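You operate a simulated robot arm through the tools that you are given. There is no shell and no other tool.

You run a simulated two-armed robot. Do the job below in one go: nothing can be reset, and whatever is moved stays where it is left.

JOB
Steam the green upper soft in the steel drawer, then steam off.
Fine: shut the drawer before the steam goes on; wait till all five lamps are lit.

It is judged by the outcome, as a careful person would: the job done as asked, and still so three seconds after it is handed in. It fails if anything else is knocked over, pushed out of place, dropped, spilled or broken.

ROBOT AND FRAMES
Two 7-joint arms with fingered hands on one trunk that stands fixed in place. Base frame: the origin is at the foot of the trunk, x ahead of it, y to its left, z up; the work surface is at about z = 0.85. Units: m, rad, N and s.
The left shoulder is at [0.03, 0.136, 1.255], the right one opposite. Payload 5 kg a hand.
The TCP of each hand is the grasp point between the finger pads, 0.042 m short of the fingertips. In the tool frame z runs along the fingers and y along their closing line. Largest opening 0.208 m; the body of the gripper starts 0.119 m behind the TCP. The gripper is a hand of 4 fingers: y runs from the thumb to the fingers, the wrist lies at [0, 0, -0.332] in the tool frame, and closing takes about 1.5 s.
Orientation is that of the tool frame in the base frame, as a unit quaternion [x, y, z, w]. With the fingers straight down and closing along the base's y, the tool's x points along the base's -x, its y along +y and its z along -z.

CONTROLS
- The arms move only by the tool servo_tool. It takes "left_targets", "right_targets" or both (then of equal length, played together; a hand with none holds still); each is one flat list of numbers, 6 for each row, row after row: the shift along the tool's x, y, z in m, then the turn, a rotation vector about the tool's x, y, z in rad. In form: [tx, ty, tz, rx, ry, rz, tx, ty, tz, rx, ry, rz, ...]. A call has 1 to 20 rows; each row is the pose to reach, as a shift and turn from the pose commanded when the call began, along the tool's axes at that moment. "left_gripper" and "right_gripper" are, for a hand that has rows, the closure, from 0 (fully open) to 1 (shut), set as the call begins (left out, the last holds). Each row takes 0.2 s and may step no farther than 0.05 m and 0.15 rad from the row before; otherwise, or with a gripper value out of range, the whole call is refused. Where a pose cannot be reached the arm comes as near as it can. A force on the tool above 40 N (or 10 N above the force at the start of the call, whichever is more), or a blocked arm, ends the call early, and 0.2 s more pass. Each finger travels about 0.072 m/s and halts on what it meets, pressing with about 32 N; the grip force reading is that of the motor and also rises with nothing between the fingers. The clock runs only during rows and for 0.2 s after the last one: add rows that repeat a pose to give the fingers time. It gives the time, the measured TCP pose, the force on the tool (base axes), the opening and the grip force at its end, in the units of the frame above (readings bear some noise), with the torque about the TCP (base axes, N m) and any sound that the robot's microphone picked up.
- Cameras (640 x 400 px; columns grow to the right, rows downward): "scene" is now at [0.02, 0.0685, 1.9914]; the picture's right is [0.79, -0.62, -0.00], its down [-0.44, -0.56, -0.70] and it looks along [0.43, 0.55, -0.72] (base axes); focal length 352 px, centre (320, 200). "left" rides on the left gripper at [-0.101, 0, -0.145] in its tool frame; the picture's right is [0.00, -1.00, 0.00], its down [0.82, 0.00, -0.57] and it looks along [0.57, 0.00, 0.82] (tool axes); focal length 261 px, centre (320, 200). "right" rides on the right gripper at [0.101, 0, -0.145] in its tool frame; the picture's right is [0.00, 1.00, 0.00], its down [-0.82, 0.00, -0.57] and it looks along [-0.57, 0.00, 0.82] (tool axes); focal length 261 px, centre (320, 200). There is no depth. A picture from a camera that has moved, and an enlarged one, comes with that camera's place and axes in the base frame and with its lens. The place of the scene camera against the robot may be out by one fixed shift of up to 0.012 m in any direction.
- camera(camera): a new picture of that camera. It takes no simulated time.
- lift_body(by): slides the trunk up (or, below 0, down) by that many m; the arms and the scene camera ride with it, the base frame stays. It gives what a move gives, with no picture.
- set_fingers(finger1, finger2, finger3, thumb_bend, hand): sets how far each is bent, from 0 (flat) to 1 (curled in); at 0.3 the hand is open as for a grip, at 0.7 the pads meet at the TCP. One left out holds its place. A second passes; each finger stops where it meets its share of the squeeze, and holds until it gets a number again. A gripper value or a shape takes the hand back. It gives what a move gives, with no picture; readings hold the bend of each and the force on the fingers (four entries, about 0 where the hand has none), thumb and palm.
- grasp_type(shape, hand): the hand has 4 fingers and takes this shape, open, in about a second: jaw (thumb against the fingers, like two jaws); tri (thumb and two fingers); tip (a fingertip pinch); poke (one finger out to press); point (the index stretched); flat (the hand flat); cup (the hand cupped); fist (a fist). The gripper value then closes the fingers along that shape, each until it touches; the sizes above hold for jaw. It gives what a move gives, with no picture.
- pan_tilt(pan, tilt): turns the head with the scene camera to pan (to the left, within 2.496 rad either way) and tilt (down, from -0.506 to 1.204), counted from straight ahead of the robot. It gives what a move gives.
- close_up(camera, box): a new picture of the part [left, top, right, bottom] of that camera's present view, enlarged. It takes no simulated time.
- finish_job(): hands the job in; it is judged then, once.

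Nothing tells you positions but the pictures and the camera data. Unless the task says otherwise, let go and move clear before handing in.

The tools are called after "Call:" by a JSON object that holds its "fn" and its "kwargs". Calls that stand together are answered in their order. servo_tool: Moves the arms, as the interface text tells. Its arguments: {"type":"object","properties":{"left_targets":{"type":"array","items":{"type":"number"}},"left_gripper":{"type":"number"},"right_targets":{"type":"array","items":{"type":"number"}},"right_gripper":{"type":"number"}},"required":[]} The other tools are called the same way: lift_body (by) slides the trunk up or down; grasp_type (shape, hand) gives the hand a shape; set_fingers (finger1, finger2, finger3, thumb_bend, hand) moves the fingers one by one; pan_tilt (pan, tilt) turns the head that bears the scene camera; camera (camera) takes a picture; close_up (camera, box) takes an enlarged picture of a part of a camera's view; finish_job () hands the job in.

At the start:

```text
t: 0.0
left_tool_pos: [0.5171, 0.6482, 1.4329]
left_tcp_rot: [0.0, 1.0, 0.0, 0.001]
left_force: [0.0, -0.4, 0.6]
left_moment: [0.03, 0.03, 0.0]
left_gripper_width: 0.2078
left_grip_force: 0.0
left_shape: jaw
left_bend: [0.3, 0.3, 0.3, 0.3]
left_finger forces: [0.1, 0.0, 0.0, 0.0, 0.0, 0.1]
right_tool_pos: [0.6455, 0.0901, 1.3985]
right_tcp_rot: [0.001, 1.0, 0.0, 0.0]
right_force: [0.0, 0.7, -1.7]
right_moment: [-0.01, 0.01, -0.01]
right_gripper_width: 0.2078
right_grip_force: 0.0
right_shape: jaw
right_bend: [0.3, 0.3, 0.3, 0.3]
right_finger forces: [0.0, 0.1, 0.0, 0.0, 0.1, 0.1]
trunk travel left (down, up): [-0.275, 0.215]
head pan, tilt: [0.906, 0.801]
```

scene: 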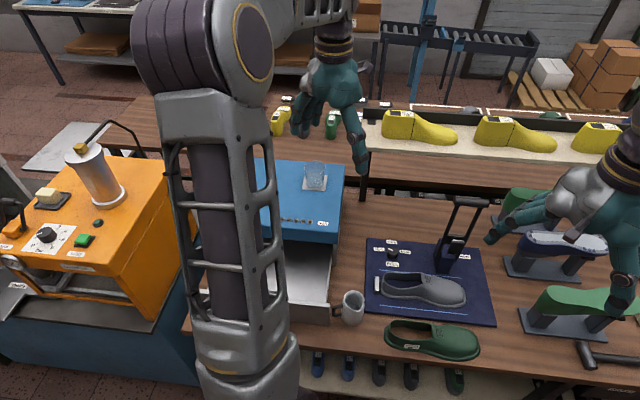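
right: 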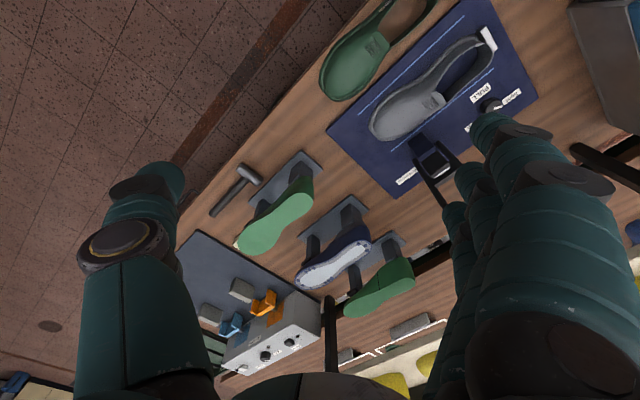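
left: 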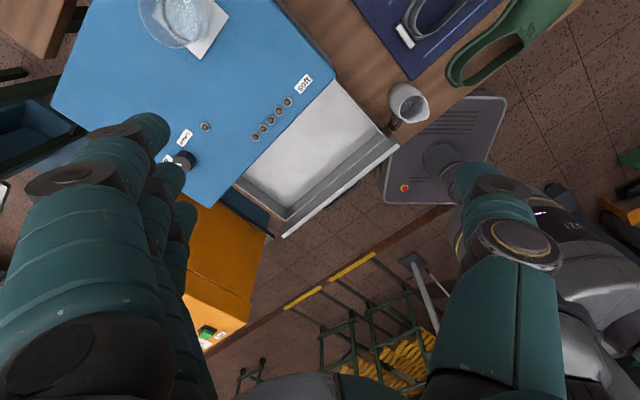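

I see a blue steamer box with an open steel drawer, a green upper (shoe) on the bench to the right of it, and a mug/beaker near the drawer. I'll look closer at the controls and the surroundings first.

Call:
{"fn": "close_up", "kwargs": {"camera": "left", "box": [40, 0, 440, 250]}}

Call:
{"fn": "close_up", "kwargs": {"camera": "scene", "box": [240, 140, 500, 380]}}

Call:
{"fn": "close_up", "kwargs": {"camera": "left", "box": [140, 70, 340, 195]}}

```text
1.60 times, centred on (240, 125) of left
camera zoom: at [0.6168, 0.648, 1.5782], right [0.0, -1.0, 0.0], down [-0.82, 0.0, 0.57], along [-0.57, 0.0, -0.82], focal length 417 px, centre (448, 320)
```

zoom: 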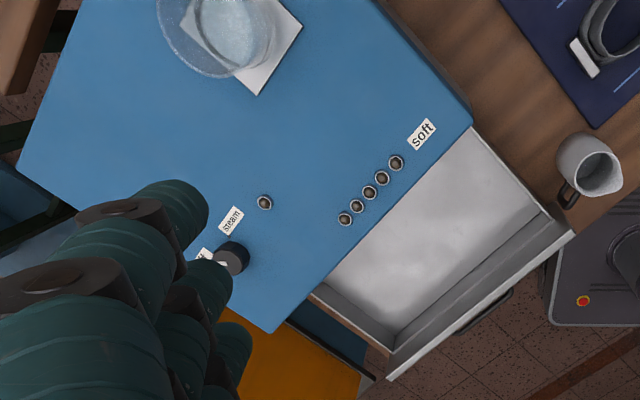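

```text
1.67 times, centred on (370, 260) of scene
camera zoom: at [0.02, 0.0685, 1.9914], right [0.79, -0.62, 0.0], down [-0.44, -0.56, -0.7], along [0.43, 0.55, -0.72], focal length 587 px, centre (237, 100)
```

zoom: 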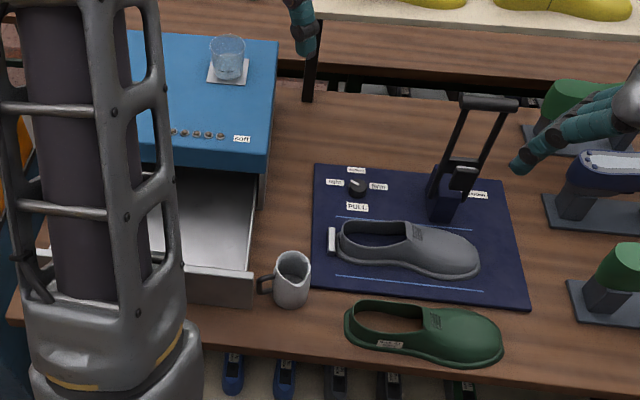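

```text
3.20 times, centred on (240, 132) of left
camera zoom: at [0.6168, 0.648, 1.5782], right [0.0, -1.0, 0.0], down [-0.82, 0.0, 0.57], along [-0.57, 0.0, -0.82], focal length 834 px, centre (576, 416)
```

zoom: 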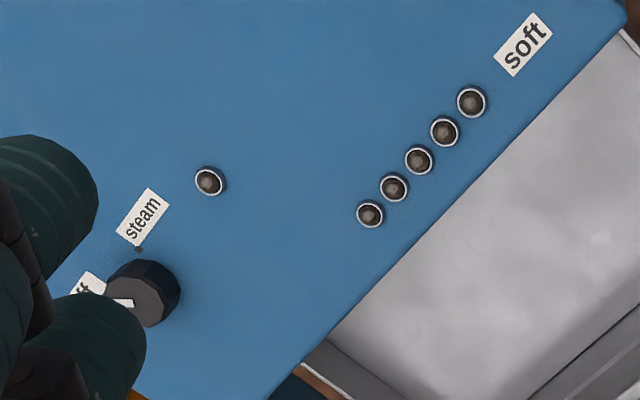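

The left arm hides most of the steamer, so I'll shift both hands to the robot's right, staying high, to clear the view.

Call:
{"fn": "servo_tool", "kwargs": {"left_targets": [0, -0.045, 0, 0, 0, 0, 0, -0.09, 0, 0, 0, 0, 0, -0.135, 0, 0, 0, 0, 0, -0.18, 0, 0, 0, 0, 0, -0.225, 0, 0, 0, 0, 0, -0.27, 0, 0, 0, 0, 0, -0.315, 0, 0, 0, 0, 0, -0.36, 0, 0, 0, 0], "right_targets": [0, -0.045, 0, 0, 0, 0, 0, -0.09, 0, 0, 0, 0, 0, -0.135, 0, 0, 0, 0, 0, -0.18, 0, 0, 0, 0, 0, -0.225, 0, 0, 0, 0, 0, -0.27, 0, 0, 0, 0, 0, -0.315, 0, 0, 0, 0, 0, -0.36, 0, 0, 0, 0]}}

```text
t: 1.8
left_tool_pos: [0.5164, 0.2841, 1.4342]
left_tcp_rot: [0.0, 1.0, 0.001, -0.001]
left_force: [0.2, -1.7, 0.0]
left_moment: [0.25, 0.01, 0.02]
left_gripper_width: 0.2078
left_grip_force: 0.1
left_shape: jaw
left_bend: [0.3, 0.3, 0.3, 0.3]
left_finger forces: [0.0, 0.1, 0.0, 0.0, 0.0, 0.0]
right_tool_pos: [0.6461, -0.2726, 1.3972]
right_tcp_rot: [-0.001, 1.0, 0.0, 0.0]
right_force: [-0.5, -1.7, -0.4]
right_moment: [0.15, 0.02, 0.0]
right_gripper_width: 0.2078
right_grip_force: 0.1
right_shape: jaw
right_bend: [0.3, 0.3, 0.3, 0.3]
right_finger forces: [0.1, 0.0, 0.0, 0.1, 0.0, 0.1]
trunk travel left (down, up): [-0.275, 0.215]
head pan, tilt: [0.906, 0.801]
```

The hands have moved right; now I look at the scene again from the head and the left wrist.

Call:
{"fn": "camera", "kwargs": {"camera": "scene"}}

Call:
{"fn": "camera", "kwargs": {"camera": "left"}}

Call:
{"fn": "close_up", "kwargs": {"camera": "scene", "box": [160, 140, 400, 300]}}

```text
taken
camera scene: at [0.0199, 0.0642, 1.9916], right [0.79, -0.62, 0.0], down [-0.44, -0.56, -0.7], along [0.43, 0.55, -0.72], focal length 352 px, centre (320, 200)
```

scene: 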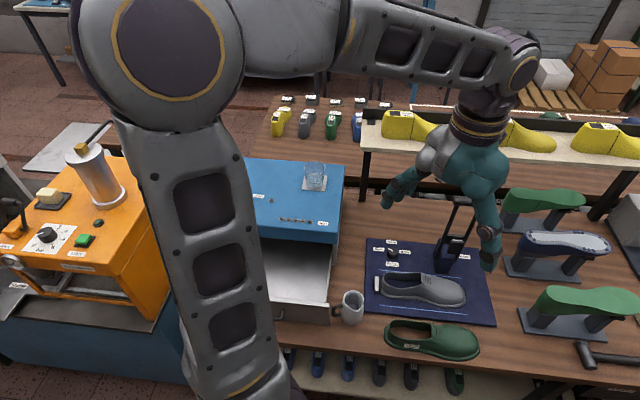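

```text
taken
camera left: at [0.6168, 0.2842, 1.5791], right [0.01, -1.0, 0.0], down [-0.82, -0.01, 0.57], along [-0.57, 0.0, -0.82], focal length 261 px, centre (320, 200)
```

left: 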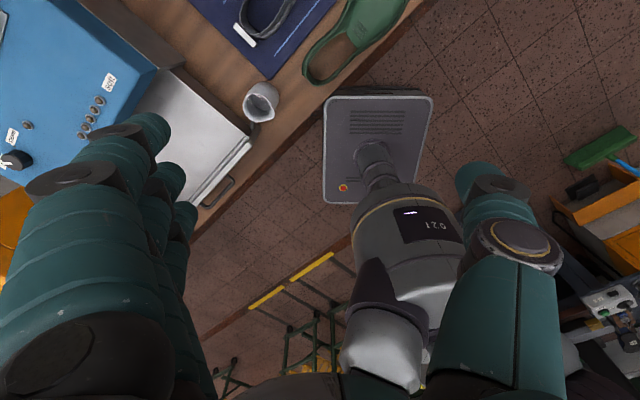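

```text
2.50 times, centred on (280, 220) of scene
camera zoom: at [0.0199, 0.0642, 1.9916], right [0.79, -0.62, 0.0], down [-0.44, -0.56, -0.7], along [0.43, 0.55, -0.72], focal length 880 px, centre (420, 150)
```

zoom: 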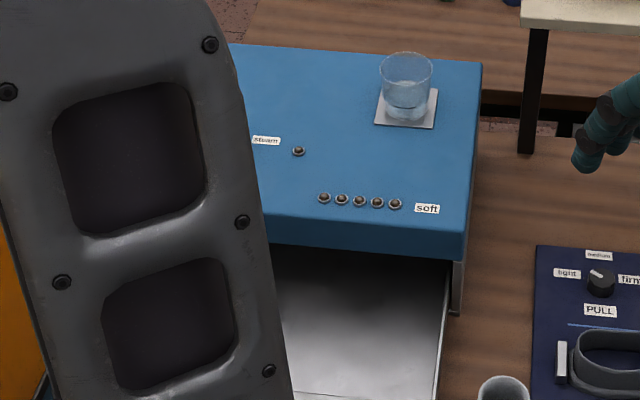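

The steamer sits turned about 45°, with its drawer open towards me and a mug just beside it. I'll zoom in on the green upper and the drawer before turning the left hand above the upper.

Call:
{"fn": "close_up", "kwargs": {"camera": "scene", "box": [360, 230, 520, 370]}}

Call:
{"fn": "close_up", "kwargs": {"camera": "scene", "box": [250, 230, 410, 330]}}

Call:
{"fn": "servo_tool", "kwargs": {"left_targets": [0, 0, 0, 0, 0, 0.13, 0, 0, 0, 0, 0, 0.26, 0, 0, 0, 0, 0, 0.39, 0, 0, 0, 0, 0, 0.52, 0, 0, 0, 0, 0, 0.65, 0, 0, 0, 0, 0, 0.785]}}

Call:
{"fn": "camera", "kwargs": {"camera": "left"}}

Call:
{"fn": "camera", "kwargs": {"camera": "scene"}}

```text
2.86 times, centred on (440, 300) of scene
camera zoom: at [0.0199, 0.0642, 1.9916], right [0.79, -0.62, 0.0], down [-0.44, -0.56, -0.7], along [0.43, 0.55, -0.72], focal length 1006 px, centre (-23, -86)
```

zoom: 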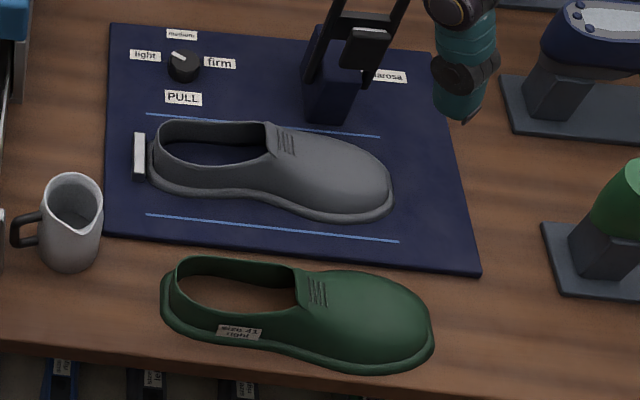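

```text
4.00 times, centred on (330, 280) of scene
camera zoom: at [0.0199, 0.0642, 1.9916], right [0.79, -0.62, 0.0], down [-0.44, -0.56, -0.7], along [0.43, 0.55, -0.72], focal length 1408 px, centre (280, -120)
```

zoom: 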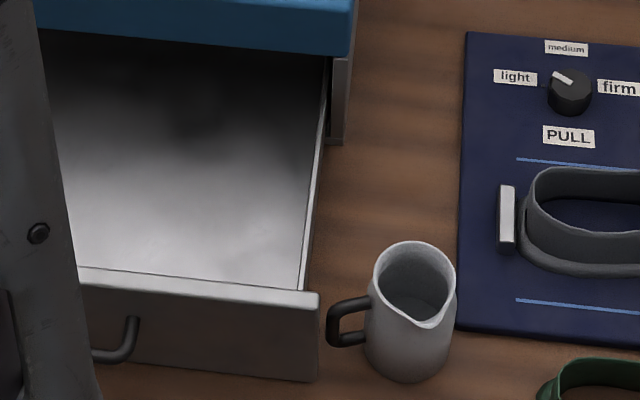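

```text
t: 3.2
left_tool_pos: [0.5163, 0.2876, 1.4331]
left_tcp_rot: [0.383, 0.924, 0.0, 0.0]
left_force: [1.0, 0.2, -0.1]
left_moment: [0.04, 0.0, -0.03]
left_gripper_width: 0.208
left_grip_force: 0.0
left_shape: jaw
left_bend: [0.3, 0.3, 0.3, 0.3]
left_finger forces: [0.0, 0.0, 0.0, 0.1, 0.0, 0.1]
right_tool_pos: [0.645, -0.2693, 1.3977]
right_tcp_rot: [0.0, 1.0, 0.0, 0.0]
right_force: [0.1, 0.0, 0.9]
right_moment: [-0.03, 0.03, 0.01]
right_gripper_width: 0.2079
right_grip_force: 0.0
right_shape: jaw
right_bend: [0.3, 0.3, 0.3, 0.3]
right_finger forces: [0.0, 0.0, 0.0, 0.0, 0.1, 0.1]
trunk travel left (down, up): [-0.275, 0.215]
head pan, tilt: [0.906, 0.801]
```

```text
taken
camera left: at [0.5876, 0.2167, 1.5782], right [-0.7, -0.71, 0.0], down [-0.58, 0.58, 0.57], along [-0.41, 0.4, -0.82], focal length 261 px, centre (320, 200)
```

left: 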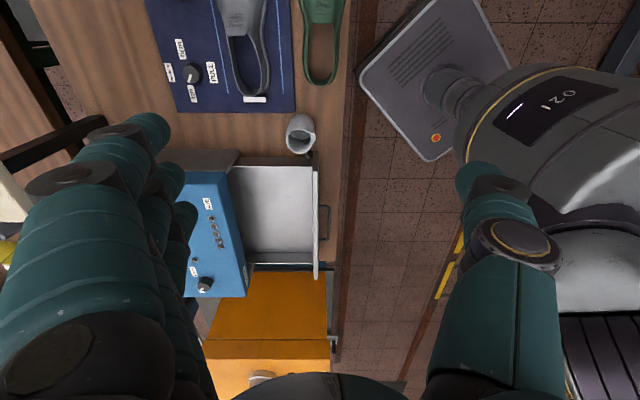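

```text
taken
camera scene: at [0.02, 0.0682, 1.9914], right [0.79, -0.62, 0.0], down [-0.44, -0.56, -0.7], along [0.43, 0.55, -0.72], focal length 352 px, centre (320, 200)
```

scene: 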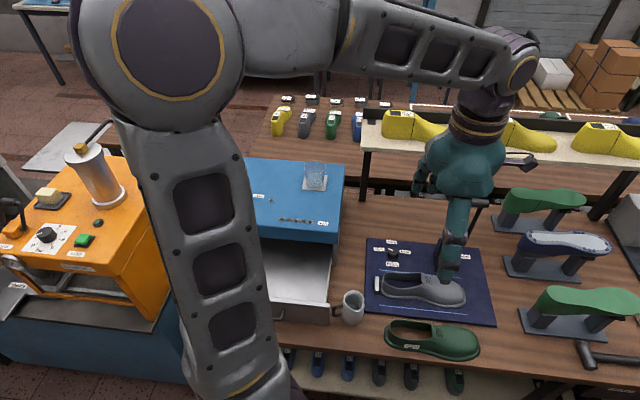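

The upper is a right loafer about 0.30 m long and 0.10 m wide, nearly parallel to the drawer front, around (0.58, 0.21). I'll bring the left hand down part way over its middle, partly closed, to inspect.

Call:
{"fn": "servo_tool", "kwargs": {"left_targets": [-0.014, -0.001, 0.042, 0, 0, 0, -0.028, -0.002, 0.084, 0, 0, 0, -0.042, -0.003, 0.126, 0, 0, 0, -0.056, -0.004, 0.168, 0, 0, 0, -0.07, -0.005, 0.21, 0, 0, 0, -0.084, -0.006, 0.252, 0, 0, 0, -0.098, -0.008, 0.29, 0, 0, 0], "left_gripper": 0.25}}

Call:
{"fn": "camera", "kwargs": {"camera": "left"}}

Call:
{"fn": "camera", "kwargs": {"camera": "scene"}}

Call:
{"fn": "close_up", "kwargs": {"camera": "scene", "box": [340, 190, 540, 370]}}

```text
t: 4.8
left_tool_pos: [0.5827, 0.2129, 1.1416]
left_tcp_rot: [0.382, 0.924, 0.0, 0.0]
left_force: [-0.1, -0.6, 0.6]
left_moment: [0.08, 0.17, -0.02]
left_gripper_width: 0.1564
left_grip_force: 0.1
left_shape: jaw
left_bend: [0.26, 0.26, 0.26, 0.5]
left_finger forces: [0.0, 0.0, 0.0, 0.0, 0.0, 0.1]
right_tool_pos: [0.6479, -0.2701, 1.3983]
right_tcp_rot: [0.0, 1.0, 0.0, -0.001]
right_force: [1.1, 0.4, -0.4]
right_moment: [0.04, 0.12, -0.01]
right_gripper_width: 0.2081
right_grip_force: 0.0
right_shape: jaw
right_bend: [0.3, 0.3, 0.3, 0.3]
right_finger forces: [0.1, 0.0, 0.0, 0.0, 0.1, 0.0]
trunk travel left (down, up): [-0.275, 0.215]
head pan, tilt: [0.906, 0.801]
```

```text
taken
camera left: at [0.6525, 0.1416, 1.2875], right [-0.7, -0.71, 0.0], down [-0.58, 0.58, 0.57], along [-0.41, 0.4, -0.82], focal length 261 px, centre (320, 200)
```

left: 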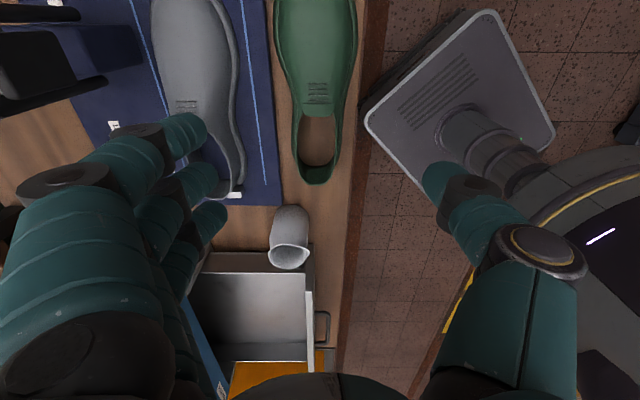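

```text
taken
camera scene: at [0.0221, 0.0673, 1.9914], right [0.79, -0.62, 0.0], down [-0.44, -0.56, -0.7], along [0.43, 0.55, -0.72], focal length 352 px, centre (320, 200)
```

scene: 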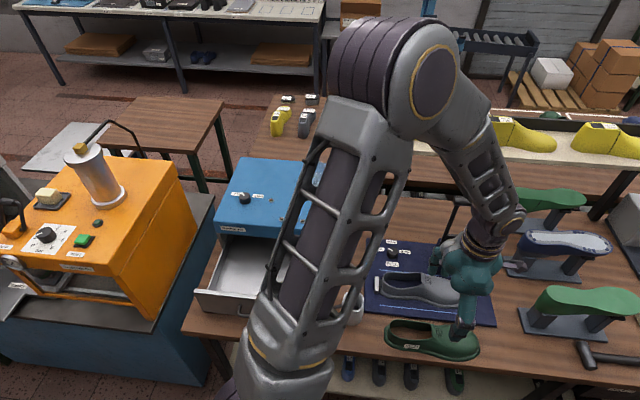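

```text
2.22 times, centred on (440, 280) of scene
camera zoom: at [0.0221, 0.0673, 1.9914], right [0.79, -0.62, 0.0], down [-0.44, -0.56, -0.7], along [0.43, 0.55, -0.72], focal length 782 px, centre (53, 22)
```

zoom: 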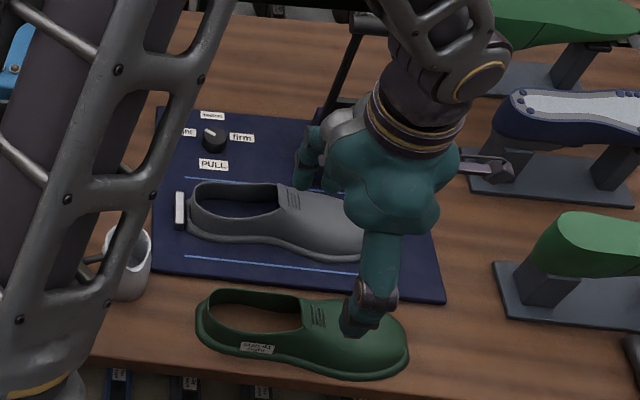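

The upper is centred under the hand, its throat directly below the TCP, with about 8 cm clear to the grey upper. I'll narrow the fingers and go down around it.

Call:
{"fn": "servo_tool", "kwargs": {"left_targets": [0, 0, 0.03, 0, 0, 0, 0, 0, 0.06, 0, 0, 0, 0, 0, 0.09, 0, 0, 0, 0, 0, 0.12, 0, 0, 0, 0, 0, 0.145, 0, 0, 0, 0, 0, 0.165, 0, 0, 0], "left_gripper": 0.36}}

Call:
{"fn": "camera", "kwargs": {"camera": "left"}}

Call:
{"fn": "close_up", "kwargs": {"camera": "scene", "box": [340, 190, 540, 370]}}

```text
t: 6.2
left_tool_pos: [0.5808, 0.2141, 0.9782]
left_tcp_rot: [0.383, 0.924, 0.0, 0.0]
left_force: [1.1, -0.4, 0.9]
left_moment: [0.02, 0.04, 0.02]
left_gripper_width: 0.1336
left_grip_force: 0.0
left_shape: jaw
left_bend: [0.31, 0.31, 0.31, 0.65]
left_finger forces: [0.0, 0.0, 0.0, 0.0, 0.0, 0.0]
right_tool_pos: [0.646, -0.2698, 1.3981]
right_tcp_rot: [0.0, 1.0, 0.0, 0.0]
right_force: [0.2, -0.4, 0.1]
right_moment: [0.04, 0.08, 0.01]
right_gripper_width: 0.2077
right_grip_force: 0.1
right_shape: jaw
right_bend: [0.3, 0.3, 0.3, 0.3]
right_finger forces: [0.0, 0.1, 0.0, 0.0, 0.0, 0.0]
trunk travel left (down, up): [-0.275, 0.215]
head pan, tilt: [0.906, 0.801]
```

```text
taken
camera left: at [0.6527, 0.1419, 1.1231], right [-0.7, -0.71, 0.0], down [-0.58, 0.58, 0.57], along [-0.41, 0.4, -0.82], focal length 261 px, centre (320, 200)
```

left: 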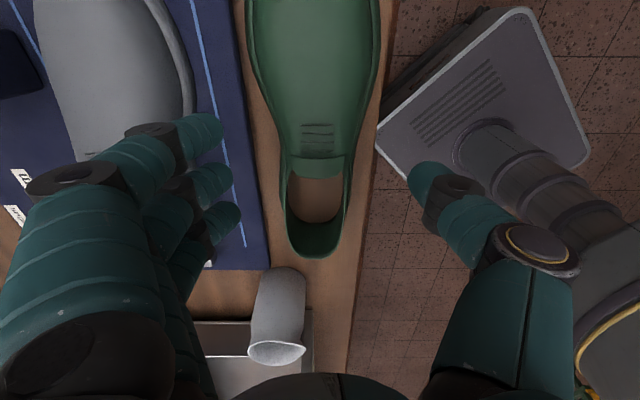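

```text
2.22 times, centred on (440, 280) of scene
camera zoom: at [0.0214, 0.0679, 1.9914], right [0.79, -0.62, 0.0], down [-0.44, -0.56, -0.7], along [0.43, 0.55, -0.72], focal length 782 px, centre (53, 22)
```

zoom: 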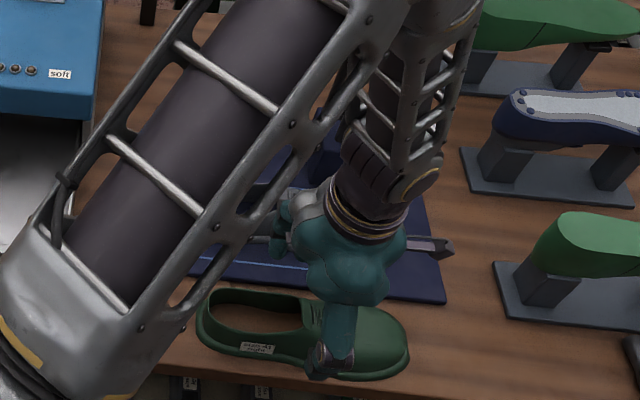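

Alignment looks right so far. I'll check the elbow and forearm clearance before the last descent.

Call:
{"fn": "camera", "kwargs": {"camera": "scene"}}

Call:
{"fn": "camera", "kwargs": {"camera": "right"}}

```text
taken
camera scene: at [0.0214, 0.0679, 1.9914], right [0.79, -0.62, 0.0], down [-0.44, -0.56, -0.7], along [0.43, 0.55, -0.72], focal length 352 px, centre (320, 200)
```

scene: 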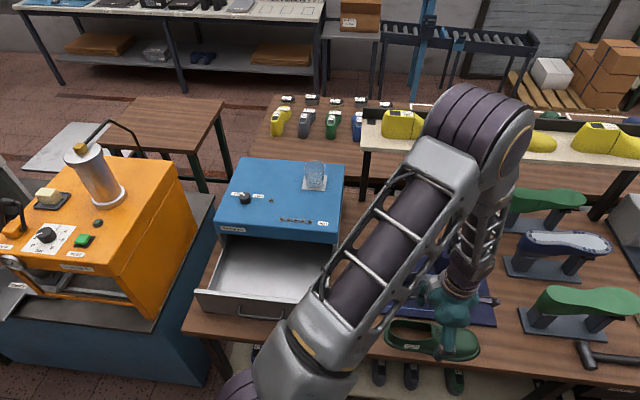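

```text
taken
camera right: at [0.5452, -0.2701, 1.5425], right [0.0, 1.0, 0.0], down [0.82, 0.0, 0.57], along [0.57, 0.0, -0.82], focal length 261 px, centre (320, 200)
```

right: 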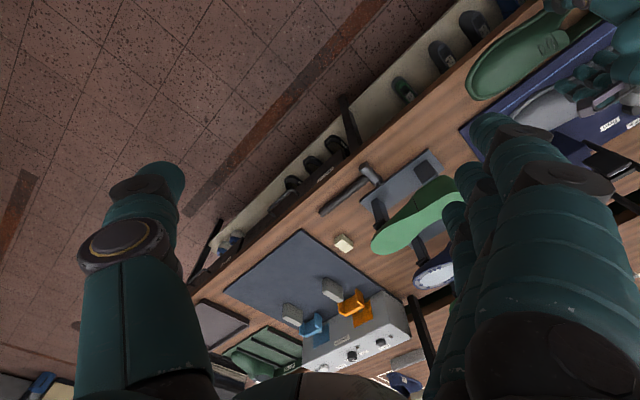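

The elbow is high and clear, and the whole steamer is now visible. I'll zoom in on it, then go down the rest of the way.

Call:
{"fn": "close_up", "kwargs": {"camera": "scene", "box": [190, 150, 350, 250]}}

Call:
{"fn": "close_up", "kwargs": {"camera": "scene", "box": [180, 220, 340, 320]}}

Call:
{"fn": "servo_tool", "kwargs": {"left_targets": [0, 0, 0.025, 0, 0, 0, 0, 0, 0.045, 0, 0, 0, 0, 0, 0.06, 0, 0, 0, 0, 0, 0.07, 0, 0, 0]}}

Call:
{"fn": "camera", "kwargs": {"camera": "left"}}

```text
4.00 times, centred on (270, 200) of scene
camera zoom: at [0.0214, 0.0679, 1.9914], right [0.79, -0.62, 0.0], down [-0.44, -0.56, -0.7], along [0.43, 0.55, -0.72], focal length 1408 px, centre (520, 200)
```

zoom: 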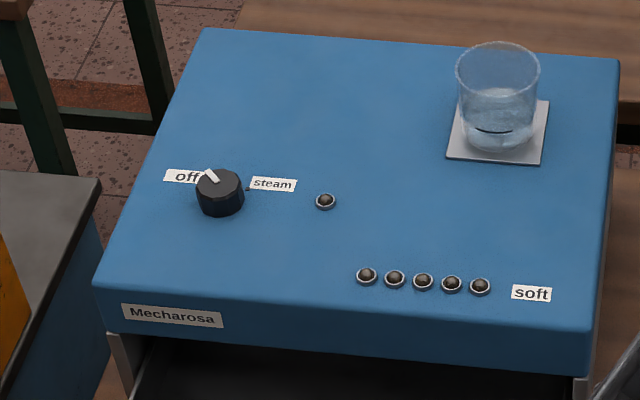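

```text
4.00 times, centred on (260, 270) of scene
camera zoom: at [0.0214, 0.0679, 1.9914], right [0.79, -0.62, 0.0], down [-0.44, -0.56, -0.7], along [0.43, 0.55, -0.72], focal length 1408 px, centre (560, -80)
```

zoom: 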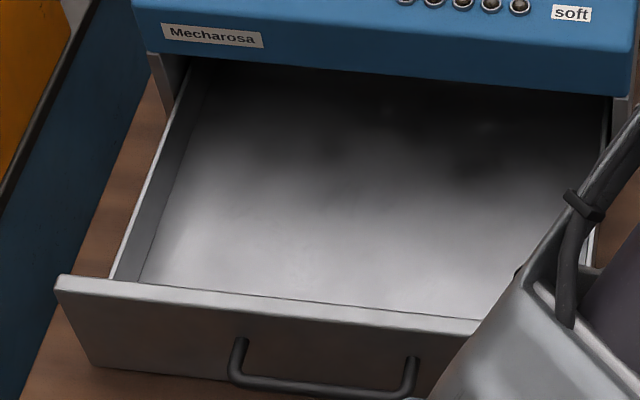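

```text
t: 7.2
left_tool_pos: [0.5803, 0.2125, 0.9074]
left_tcp_rot: [0.382, 0.924, 0.0, 0.0]
left_force: [0.7, -0.3, 0.5]
left_moment: [0.02, -0.04, 0.0]
left_gripper_width: 0.133
left_grip_force: 0.0
left_shape: jaw
left_bend: [0.3, 0.31, 0.31, 0.65]
left_finger forces: [0.0, 0.0, 0.0, 0.0, 0.1, 0.0]
right_tool_pos: [0.6476, -0.2701, 1.3983]
right_tcp_rot: [0.0, 1.0, 0.0, -0.001]
right_force: [-0.9, -0.5, 0.3]
right_moment: [0.02, 0.04, -0.01]
right_gripper_width: 0.208
right_grip_force: 0.1
right_shape: jaw
right_bend: [0.3, 0.3, 0.3, 0.3]
right_finger forces: [0.0, 0.1, 0.0, 0.0, 0.1, 0.0]
trunk travel left (down, up): [-0.275, 0.215]
head pan, tilt: [0.906, 0.801]
```

```text
taken
camera left: at [0.6516, 0.1416, 1.0527], right [-0.7, -0.71, 0.0], down [-0.58, 0.58, 0.57], along [-0.41, 0.4, -0.82], focal length 261 px, centre (320, 200)
```

left: 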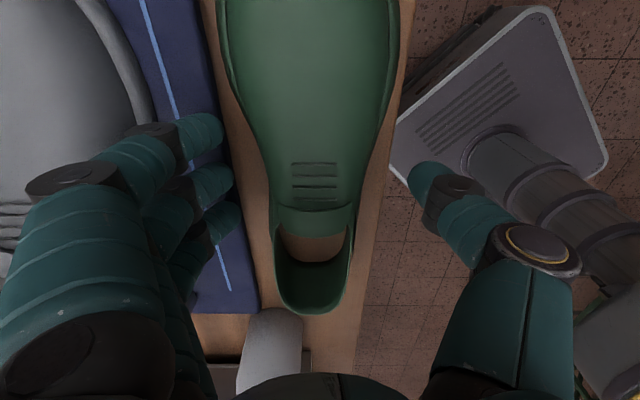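

The fingers are around the upper without touching anything. Now I close on it.

Call:
{"fn": "servo_tool", "kwargs": {"left_targets": [0, 0, 0, 0, 0, 0, 0, 0, 0, 0, 0, 0, 0, 0, 0, 0, 0, 0, 0, 0, 0, 0, 0, 0, 0, 0, 0, 0, 0, 0, 0, 0, 0, 0, 0, 0], "left_gripper": 0.8}}

Call:
{"fn": "camera", "kwargs": {"camera": "left"}}

Call:
{"fn": "close_up", "kwargs": {"camera": "scene", "box": [340, 190, 540, 370]}}

```text
t: 8.6
left_tool_pos: [0.5801, 0.2117, 0.9079]
left_tcp_rot: [0.382, 0.924, 0.0, 0.001]
left_force: [0.2, -0.4, -0.1]
left_moment: [-0.03, -0.02, -0.01]
left_gripper_width: 0.0739
left_grip_force: 32.2
left_shape: jaw
left_bend: [0.73, 0.73, 0.74, 0.7]
left_finger forces: [8.7, 8.8, 9.4, 0.0, 27.5, 0.0]
right_tool_pos: [0.6463, -0.2701, 1.3982]
right_tcp_rot: [0.0, 1.0, 0.0, 0.0]
right_force: [-0.3, 0.2, 0.5]
right_moment: [0.03, 0.0, 0.02]
right_gripper_width: 0.208
right_grip_force: 0.0
right_shape: jaw
right_bend: [0.3, 0.3, 0.3, 0.3]
right_finger forces: [0.0, 0.1, 0.1, 0.0, 0.0, 0.1]
trunk travel left (down, up): [-0.275, 0.215]
head pan, tilt: [0.906, 0.801]
```

```text
taken
camera left: at [0.6515, 0.1415, 1.0529], right [-0.7, -0.71, 0.0], down [-0.58, 0.58, 0.57], along [-0.41, 0.4, -0.82], focal length 261 px, centre (320, 200)
```

left: 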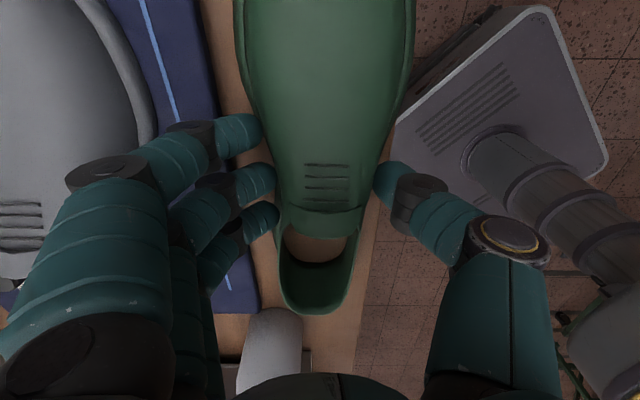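

```text
2.22 times, centred on (440, 280) of scene
camera zoom: at [0.0201, 0.0682, 1.9914], right [0.79, -0.62, 0.0], down [-0.44, -0.56, -0.7], along [0.43, 0.55, -0.72], focal length 782 px, centre (53, 22)
```

zoom: 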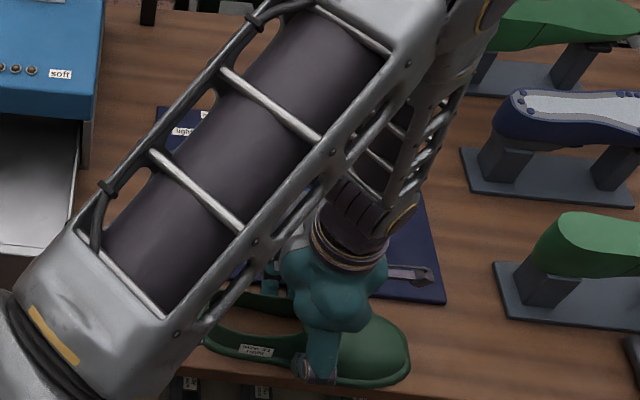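

It is gripped with about 28–32 N. I lift slowly and check that it holds.

Call:
{"fn": "servo_tool", "kwargs": {"left_targets": [0, 0, -0.015, 0, 0, 0, 0, 0, -0.03, 0, 0, 0, 0, 0, -0.05, 0, 0, 0, 0, 0, -0.075, 0, 0, 0, 0, 0, -0.1, 0, 0, 0]}}

Call:
{"fn": "camera", "kwargs": {"camera": "left"}}

Call:
{"fn": "camera", "kwargs": {"camera": "scene"}}

```text
t: 9.8
left_tool_pos: [0.579, 0.211, 1.0084]
left_tcp_rot: [0.383, 0.924, 0.0, -0.001]
left_force: [0.3, 0.9, -1.3]
left_moment: [0.03, -0.07, -0.02]
left_gripper_width: 0.0736
left_grip_force: 32.0
left_shape: jaw
left_bend: [0.73, 0.73, 0.74, 0.7]
left_finger forces: [8.5, 8.9, 9.5, 0.1, 27.5, 0.1]
right_tool_pos: [0.6441, -0.2713, 1.399]
right_tcp_rot: [0.0, 1.0, 0.0, 0.0]
right_force: [0.0, -0.1, 0.0]
right_moment: [0.02, -0.06, 0.0]
right_gripper_width: 0.2079
right_grip_force: 0.1
right_shape: jaw
right_bend: [0.3, 0.3, 0.3, 0.3]
right_finger forces: [0.0, 0.0, 0.1, 0.1, 0.0, 0.1]
trunk travel left (down, up): [-0.275, 0.215]
head pan, tilt: [0.906, 0.801]
```

```text
taken
camera left: at [0.6507, 0.1406, 1.1531], right [-0.7, -0.71, 0.0], down [-0.58, 0.58, 0.57], along [-0.41, 0.4, -0.82], focal length 261 px, centre (320, 200)
```

left: 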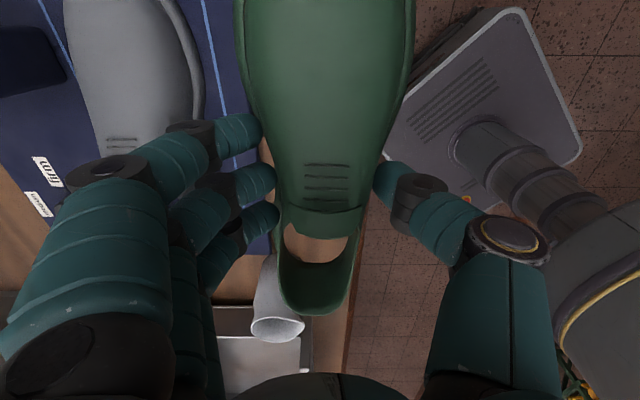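

```text
taken
camera scene: at [0.0192, 0.0678, 1.9915], right [0.79, -0.62, 0.0], down [-0.44, -0.56, -0.7], along [0.43, 0.55, -0.72], focal length 352 px, centre (320, 200)
```

scene: 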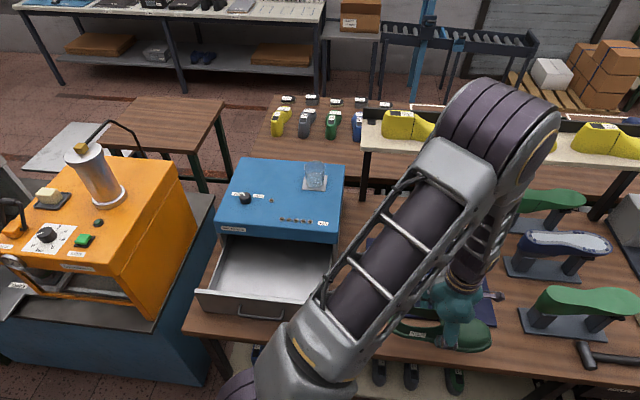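

The upper is held firmly. I'll raise it well over the mug and drawer rim and carry it over the open drawer.

Call:
{"fn": "servo_tool", "kwargs": {"left_targets": [0, 0, -0.045, 0, 0, 0, 0, 0, -0.09, 0, 0, 0, 0, 0, -0.135, 0, 0, 0, 0, 0, -0.19, 0, 0, 0]}}

```text
refused: row 4 steps farther than a row can; nothing moved
```

Just a step too long in the last row; I repeat it with even steps.

Call:
{"fn": "servo_tool", "kwargs": {"left_targets": [0, 0, -0.04, 0, 0, 0, 0, 0, -0.08, 0, 0, 0, 0, 0, -0.12, 0, 0, 0, 0, 0, -0.16, 0, 0, 0, 0.02, 0.005, -0.19, 0, 0, 0, 0.06, 0.016, -0.19, 0, 0, 0, 0.1, 0.026, -0.19, 0, 0, 0, 0.14, 0.037, -0.19, 0, 0, 0, 0.18, 0.047, -0.19, 0, 0, 0, 0.22, 0.058, -0.19, 0, 0, 0, 0.26, 0.068, -0.19, 0, 0, 0, 0.3, 0.079, -0.19, 0, 0, 0, 0.34, 0.09, -0.19, 0, 0, 0, 0.38, 0.1, -0.19, 0, 0, 0, 0.42, 0.11, -0.19, 0, 0, 0]}}

Call:
{"fn": "camera", "kwargs": {"camera": "left"}}

Call:
{"fn": "camera", "kwargs": {"camera": "scene"}}

```text
t: 13.0
left_tool_pos: [0.3603, 0.5885, 1.1983]
left_tcp_rot: [0.382, 0.924, -0.001, 0.001]
left_force: [-0.7, -0.1, -1.0]
left_moment: [-0.07, -0.04, -0.02]
left_gripper_width: 0.0734
left_grip_force: 31.9
left_shape: jaw
left_bend: [0.73, 0.73, 0.74, 0.7]
left_finger forces: [8.5, 8.7, 9.4, 0.1, 27.3, 0.0]
right_tool_pos: [0.6439, -0.2666, 1.4006]
right_tcp_rot: [0.0, 1.0, 0.0, -0.001]
right_force: [-0.7, 1.1, -0.7]
right_moment: [-0.1, -0.08, -0.03]
right_gripper_width: 0.2078
right_grip_force: 0.0
right_shape: jaw
right_bend: [0.3, 0.3, 0.3, 0.3]
right_finger forces: [0.0, 0.0, 0.1, 0.1, 0.1, 0.1]
trunk travel left (down, up): [-0.275, 0.215]
head pan, tilt: [0.906, 0.801]
```

```text
taken
camera left: at [0.4316, 0.5172, 1.3431], right [-0.7, -0.71, 0.0], down [-0.58, 0.58, 0.57], along [-0.41, 0.4, -0.82], focal length 261 px, centre (320, 200)
```

left: 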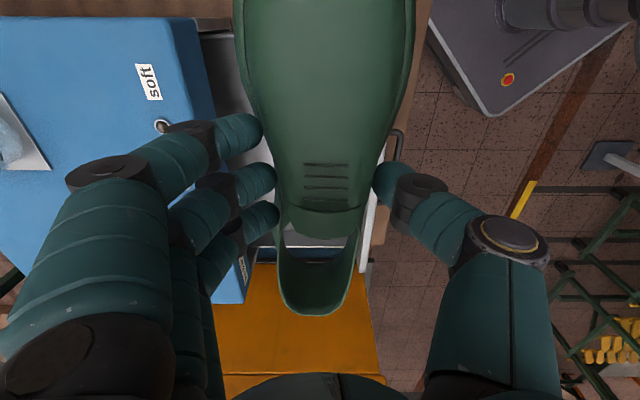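

```text
taken
camera scene: at [0.0191, 0.0701, 1.9914], right [0.79, -0.62, 0.0], down [-0.44, -0.57, -0.7], along [0.43, 0.55, -0.72], focal length 352 px, centre (320, 200)
```

scene: 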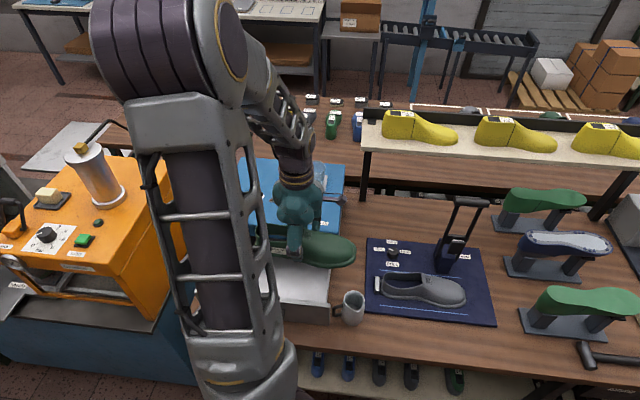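

The lid face is at about 0.10 m on one side and the drawer front about 0.10 m on the other, so clearance around the hand is tight. I'll finish centring over the drawer and go down in stages.

Call:
{"fn": "servo_tool", "kwargs": {"left_targets": [0.04, 0.008, 0, 0, 0, 0, 0.08, 0.016, 0, 0, 0, 0, 0.116, 0.024, 0, 0, 0, 0, 0.116, 0.024, 0.04, 0, 0, 0, 0.116, 0.024, 0.08, 0, 0, 0, 0.116, 0.024, 0.12, 0, 0, 0, 0.116, 0.024, 0.145, 0, 0, 0]}}

Call:
{"fn": "camera", "kwargs": {"camera": "left"}}

Call:
{"fn": "camera", "kwargs": {"camera": "scene"}}

Call:
{"fn": "camera", "kwargs": {"camera": "right"}}

```text
t: 14.6
left_tool_pos: [0.2949, 0.6869, 1.0519]
left_tcp_rot: [0.382, 0.924, -0.001, 0.0]
left_force: [0.7, 0.8, -0.9]
left_moment: [0.01, 0.08, -0.01]
left_gripper_width: 0.0732
left_grip_force: 31.6
left_shape: jaw
left_bend: [0.73, 0.73, 0.74, 0.7]
left_finger forces: [8.5, 8.8, 9.5, 0.0, 27.2, 0.0]
right_tool_pos: [0.6464, -0.2682, 1.3993]
right_tcp_rot: [0.0, 1.0, 0.0, 0.0]
right_force: [0.8, -0.6, -0.7]
right_moment: [-0.06, 0.03, -0.02]
right_gripper_width: 0.2078
right_grip_force: 0.0
right_shape: jaw
right_bend: [0.3, 0.3, 0.3, 0.3]
right_finger forces: [0.0, 0.0, 0.0, 0.0, 0.0, 0.0]
trunk travel left (down, up): [-0.275, 0.215]
head pan, tilt: [0.906, 0.801]
```

```text
taken
camera left: at [0.3674, 0.6157, 1.197], right [-0.7, -0.71, 0.0], down [-0.58, 0.58, 0.57], along [-0.41, 0.4, -0.82], focal length 261 px, centre (320, 200)
```

left: 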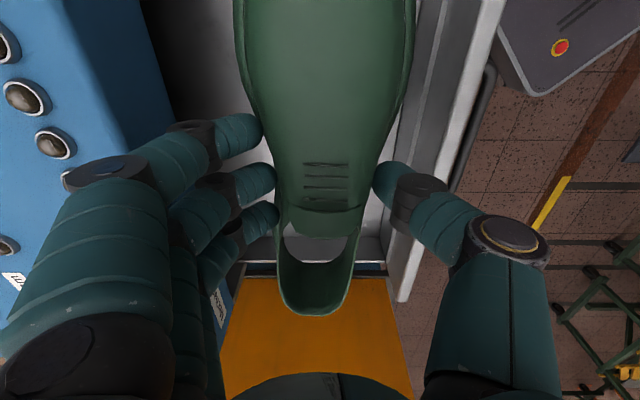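

```text
taken
camera scene: at [0.0208, 0.0693, 1.9914], right [0.79, -0.62, 0.0], down [-0.44, -0.57, -0.7], along [0.43, 0.55, -0.72], focal length 352 px, centre (320, 200)
```

scene: 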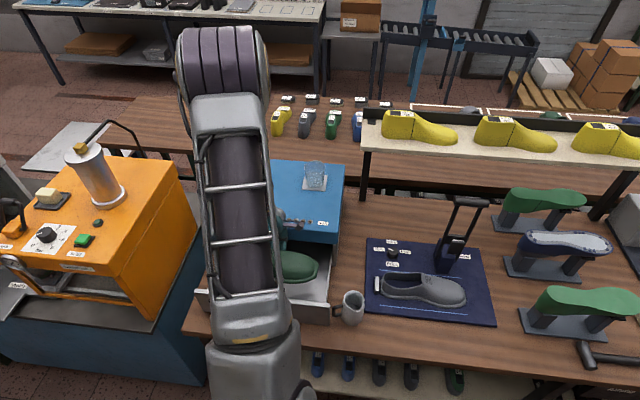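

```text
taken
camera right: at [0.5448, -0.2688, 1.5429], right [0.0, 1.0, 0.0], down [0.82, 0.0, 0.57], along [0.57, 0.0, -0.82], focal length 261 px, centre (320, 200)
```

right: 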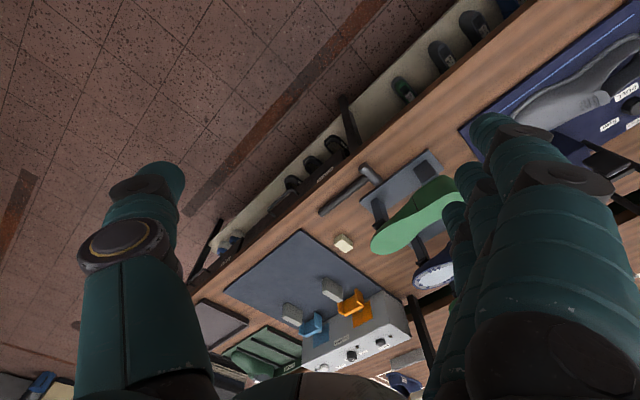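

I zoom the wrist view to measure the drawer floor, walls and clearances.

Call:
{"fn": "close_up", "kwargs": {"camera": "left", "box": [360, 0, 560, 125]}}

Call:
{"fn": "close_up", "kwargs": {"camera": "left", "box": [60, 0, 280, 138]}}

Call:
{"fn": "close_up", "kwargs": {"camera": "left", "box": [200, 190, 440, 340]}}

```text
3.20 times, centred on (460, 62) of left
camera zoom: at [0.3674, 0.6157, 1.197], right [-0.7, -0.71, 0.0], down [-0.58, 0.58, 0.57], along [-0.41, 0.4, -0.82], focal length 834 px, centre (-128, 640)
```

zoom: 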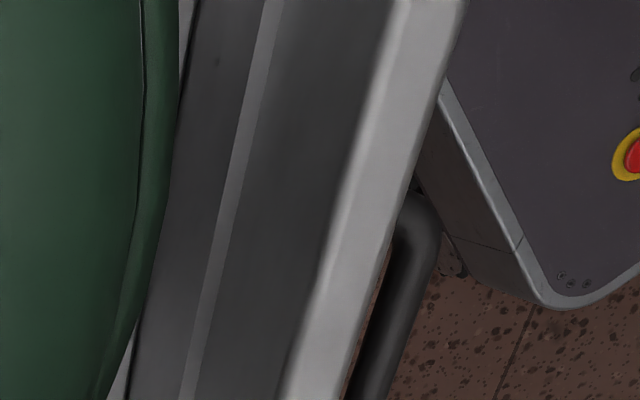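

```text
2.90 times, centred on (170, 69) of left
camera zoom: at [0.3674, 0.6157, 1.197], right [-0.7, -0.71, 0.0], down [-0.58, 0.58, 0.57], along [-0.41, 0.4, -0.82], focal length 756 px, centre (755, 580)
```

zoom: 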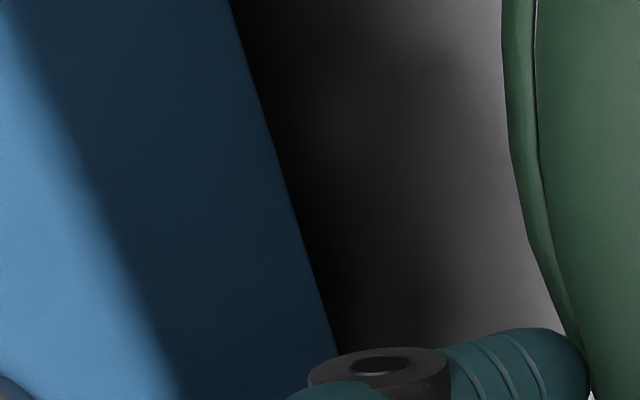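

```text
2.67 times, centred on (320, 265) of left
camera zoom: at [0.3674, 0.6157, 1.197], right [-0.7, -0.71, 0.0], down [-0.58, 0.58, 0.57], along [-0.41, 0.4, -0.82], focal length 695 px, centre (320, 27)
```

zoom: 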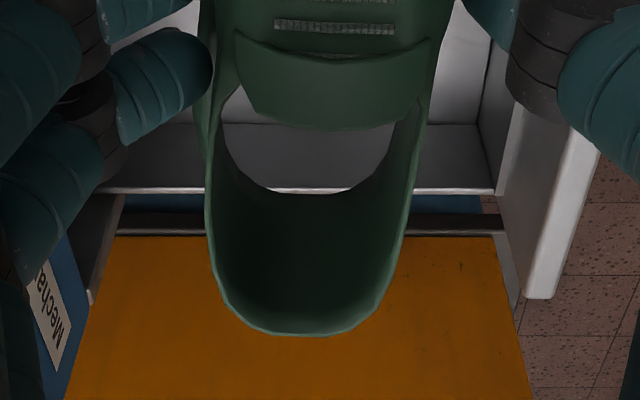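

Measured: drawer floor z≈0.879, side walls up to 0.933, front panel top ≈0.985 and lid face ≈0.11 m behind the hand. I'll nudge slightly toward the front panel and go lower, watching forces.

Call:
{"fn": "servo_tool", "kwargs": {"left_targets": [0, -0.007, 0.02, 0, 0, 0, 0, -0.007, 0.04, 0, 0, 0, 0, -0.007, 0.06, 0, 0, 0, 0, -0.007, 0.075, 0, 0, 0]}}

Call:
{"fn": "camera", "kwargs": {"camera": "left"}}

Call:
{"fn": "close_up", "kwargs": {"camera": "scene", "box": [180, 150, 380, 330]}}

```text
t: 15.6
left_tool_pos: [0.2908, 0.6814, 0.9772]
left_tcp_rot: [0.383, 0.924, 0.0, 0.0]
left_force: [-0.2, 0.3, -2.0]
left_moment: [-0.05, 0.05, 0.02]
left_gripper_width: 0.0731
left_grip_force: 32.2
left_shape: jaw
left_bend: [0.73, 0.73, 0.74, 0.7]
left_finger forces: [8.5, 8.8, 9.3, 0.1, 27.2, 0.0]
right_tool_pos: [0.6463, -0.2692, 1.3981]
right_tcp_rot: [0.0, 1.0, 0.0, 0.0]
right_force: [0.4, 0.1, 0.0]
right_moment: [-0.05, 0.02, -0.02]
right_gripper_width: 0.2077
right_grip_force: 0.2
right_shape: jaw
right_bend: [0.3, 0.3, 0.3, 0.3]
right_finger forces: [0.0, 0.1, 0.1, 0.0, 0.0, 0.0]
trunk travel left (down, up): [-0.275, 0.215]
head pan, tilt: [0.906, 0.801]
```

```text
taken
camera left: at [0.3618, 0.61, 1.1222], right [-0.7, -0.71, 0.0], down [-0.58, 0.58, 0.57], along [-0.41, 0.4, -0.82], focal length 261 px, centre (320, 200)
```

left: 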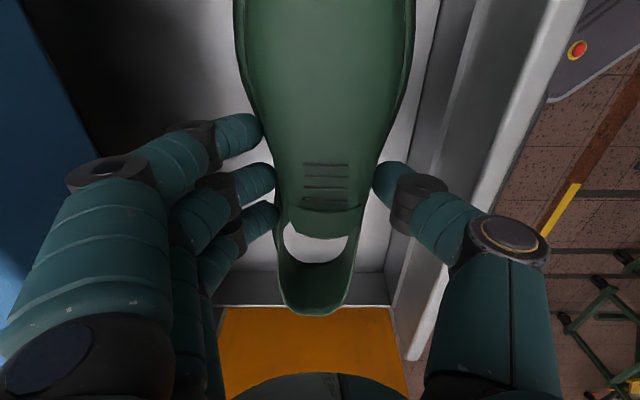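

```text
2.22 times, centred on (280, 240) of scene
camera zoom: at [0.0205, 0.0693, 1.9914], right [0.79, -0.62, 0.0], down [-0.44, -0.57, -0.7], along [0.43, 0.55, -0.72], focal length 782 px, centre (409, 111)
```

zoom: 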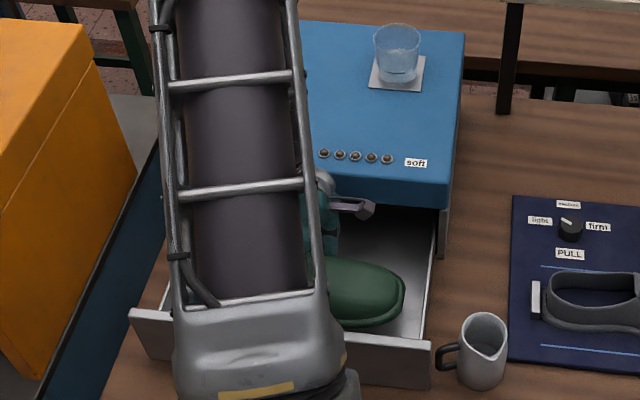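

The thumb knuckle will pass close over the front panel's top edge. I'll shift a little back toward the lid and lower by small steps, watching the force.

Call:
{"fn": "servo_tool", "kwargs": {"left_targets": [0, 0.008, 0.008, 0, 0, 0, 0, 0.008, 0.016, 0, 0, 0, 0, 0.008, 0.02, 0, 0, 0]}}

Call:
{"fn": "close_up", "kwargs": {"camera": "left", "box": [360, 100, 600, 250]}}

Call:
{"fn": "close_up", "kwargs": {"camera": "left", "box": [0, 50, 280, 225]}}

```text
t: 16.4
left_tool_pos: [0.2958, 0.6866, 0.9572]
left_tcp_rot: [0.384, 0.923, 0.001, 0.0]
left_force: [0.2, 1.2, -1.1]
left_moment: [-0.04, 0.02, 0.02]
left_gripper_width: 0.0734
left_grip_force: 31.8
left_shape: jaw
left_bend: [0.73, 0.73, 0.74, 0.7]
left_finger forces: [8.5, 8.8, 9.5, 0.0, 27.1, 0.0]
right_tool_pos: [0.6463, -0.2698, 1.3991]
right_tcp_rot: [0.0, 1.0, 0.001, 0.001]
right_force: [0.0, 0.7, 0.0]
right_moment: [0.0, 0.05, 0.0]
right_gripper_width: 0.2075
right_grip_force: 0.0
right_shape: jaw
right_bend: [0.3, 0.3, 0.3, 0.3]
right_finger forces: [0.0, 0.0, 0.0, 0.0, 0.0, 0.0]
trunk travel left (down, up): [-0.275, 0.215]
head pan, tilt: [0.906, 0.801]
```

```text
2.67 times, centred on (480, 175) of left
camera zoom: at [0.3677, 0.6157, 1.1028], right [-0.7, -0.71, 0.0], down [-0.58, 0.58, 0.57], along [-0.41, 0.4, -0.82], focal length 695 px, centre (-107, 267)
```

zoom: 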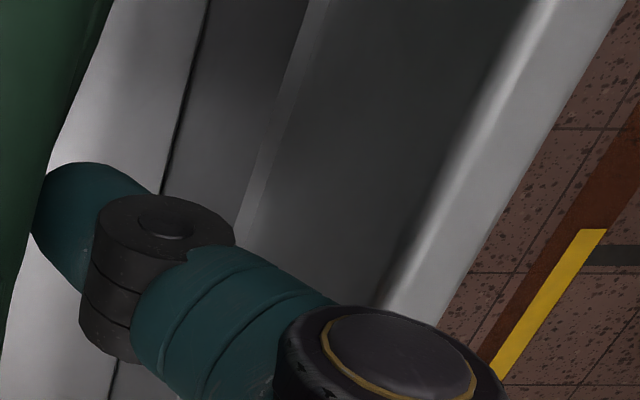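

```text
2.29 times, centred on (140, 138) of left
camera zoom: at [0.3677, 0.6157, 1.1028], right [-0.7, -0.71, 0.0], down [-0.58, 0.58, 0.57], along [-0.41, 0.4, -0.82], focal length 596 px, centre (731, 343)
```

zoom: 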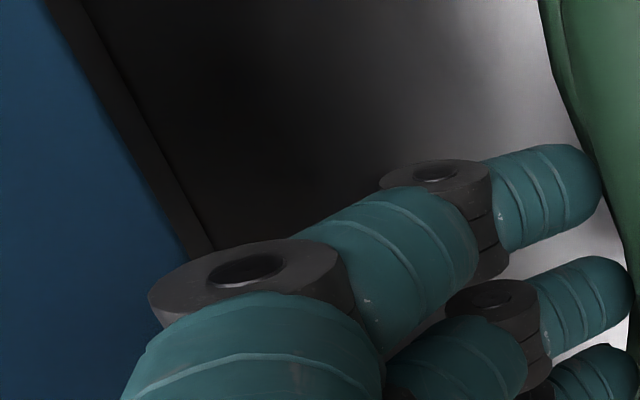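

No contact so far. Two more small steps down.

Call:
{"fn": "servo_tool", "kwargs": {"left_targets": [0, 0.003, 0.004, 0, 0, 0, 0, 0.003, 0.007, 0, 0, 0]}}

```text
t: 17.0
left_tool_pos: [0.2975, 0.6906, 0.9498]
left_tcp_rot: [0.383, 0.924, 0.0, 0.001]
left_force: [0.7, 1.1, -1.9]
left_moment: [-0.02, -0.02, 0.0]
left_gripper_width: 0.0732
left_grip_force: 32.3
left_shape: jaw
left_bend: [0.73, 0.73, 0.74, 0.7]
left_finger forces: [8.6, 8.9, 9.4, 0.0, 27.1, 0.0]
right_tool_pos: [0.6459, -0.2689, 1.3996]
right_tcp_rot: [0.0, 1.0, 0.0, -0.001]
right_force: [0.6, 0.5, -0.4]
right_moment: [-0.01, 0.04, 0.0]
right_gripper_width: 0.2075
right_grip_force: 0.0
right_shape: jaw
right_bend: [0.3, 0.3, 0.3, 0.3]
right_finger forces: [0.1, 0.0, 0.1, 0.0, 0.0, 0.0]
trunk travel left (down, up): [-0.275, 0.215]
head pan, tilt: [0.906, 0.801]
```

Still no contact; I continue a few millimetres at a time.

Call:
{"fn": "servo_tool", "kwargs": {"left_targets": [0, 0.001, 0.003, 0, 0, 0, 0, 0.001, 0.006, 0, 0, 0]}}

Call:
{"fn": "close_up", "kwargs": {"camera": "left", "box": [360, 100, 600, 250]}}

```text
t: 17.6
left_tool_pos: [0.2991, 0.6896, 0.946]
left_tcp_rot: [0.383, 0.924, 0.0, 0.0]
left_force: [0.5, 0.1, -1.0]
left_moment: [0.03, -0.04, 0.0]
left_gripper_width: 0.0735
left_grip_force: 32.5
left_shape: jaw
left_bend: [0.73, 0.73, 0.74, 0.7]
left_finger forces: [8.5, 8.8, 9.4, 0.1, 27.0, 0.0]
right_tool_pos: [0.6452, -0.2701, 1.3985]
right_tcp_rot: [0.0, 1.0, 0.0, 0.0]
right_force: [-0.3, -0.3, -0.2]
right_moment: [0.0, 0.01, -0.02]
right_gripper_width: 0.2081
right_grip_force: 0.0
right_shape: jaw
right_bend: [0.3, 0.3, 0.3, 0.3]
right_finger forces: [0.0, 0.0, 0.0, 0.1, 0.1, 0.0]
trunk travel left (down, up): [-0.275, 0.215]
head pan, tilt: [0.906, 0.801]
```

```text
2.67 times, centred on (480, 175) of left
camera zoom: at [0.3705, 0.6189, 1.0903], right [-0.7, -0.71, 0.0], down [-0.58, 0.58, 0.57], along [-0.41, 0.4, -0.82], focal length 695 px, centre (-107, 267)
```

zoom: 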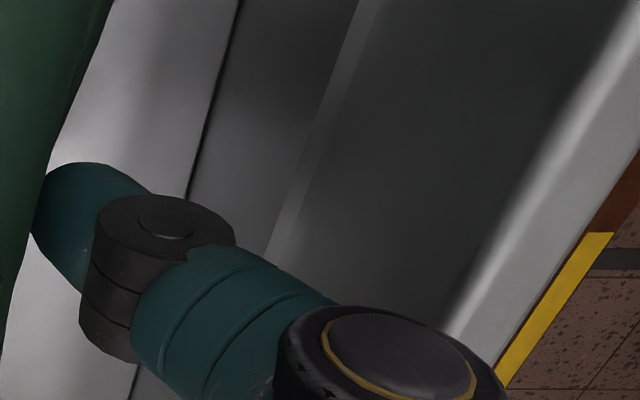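

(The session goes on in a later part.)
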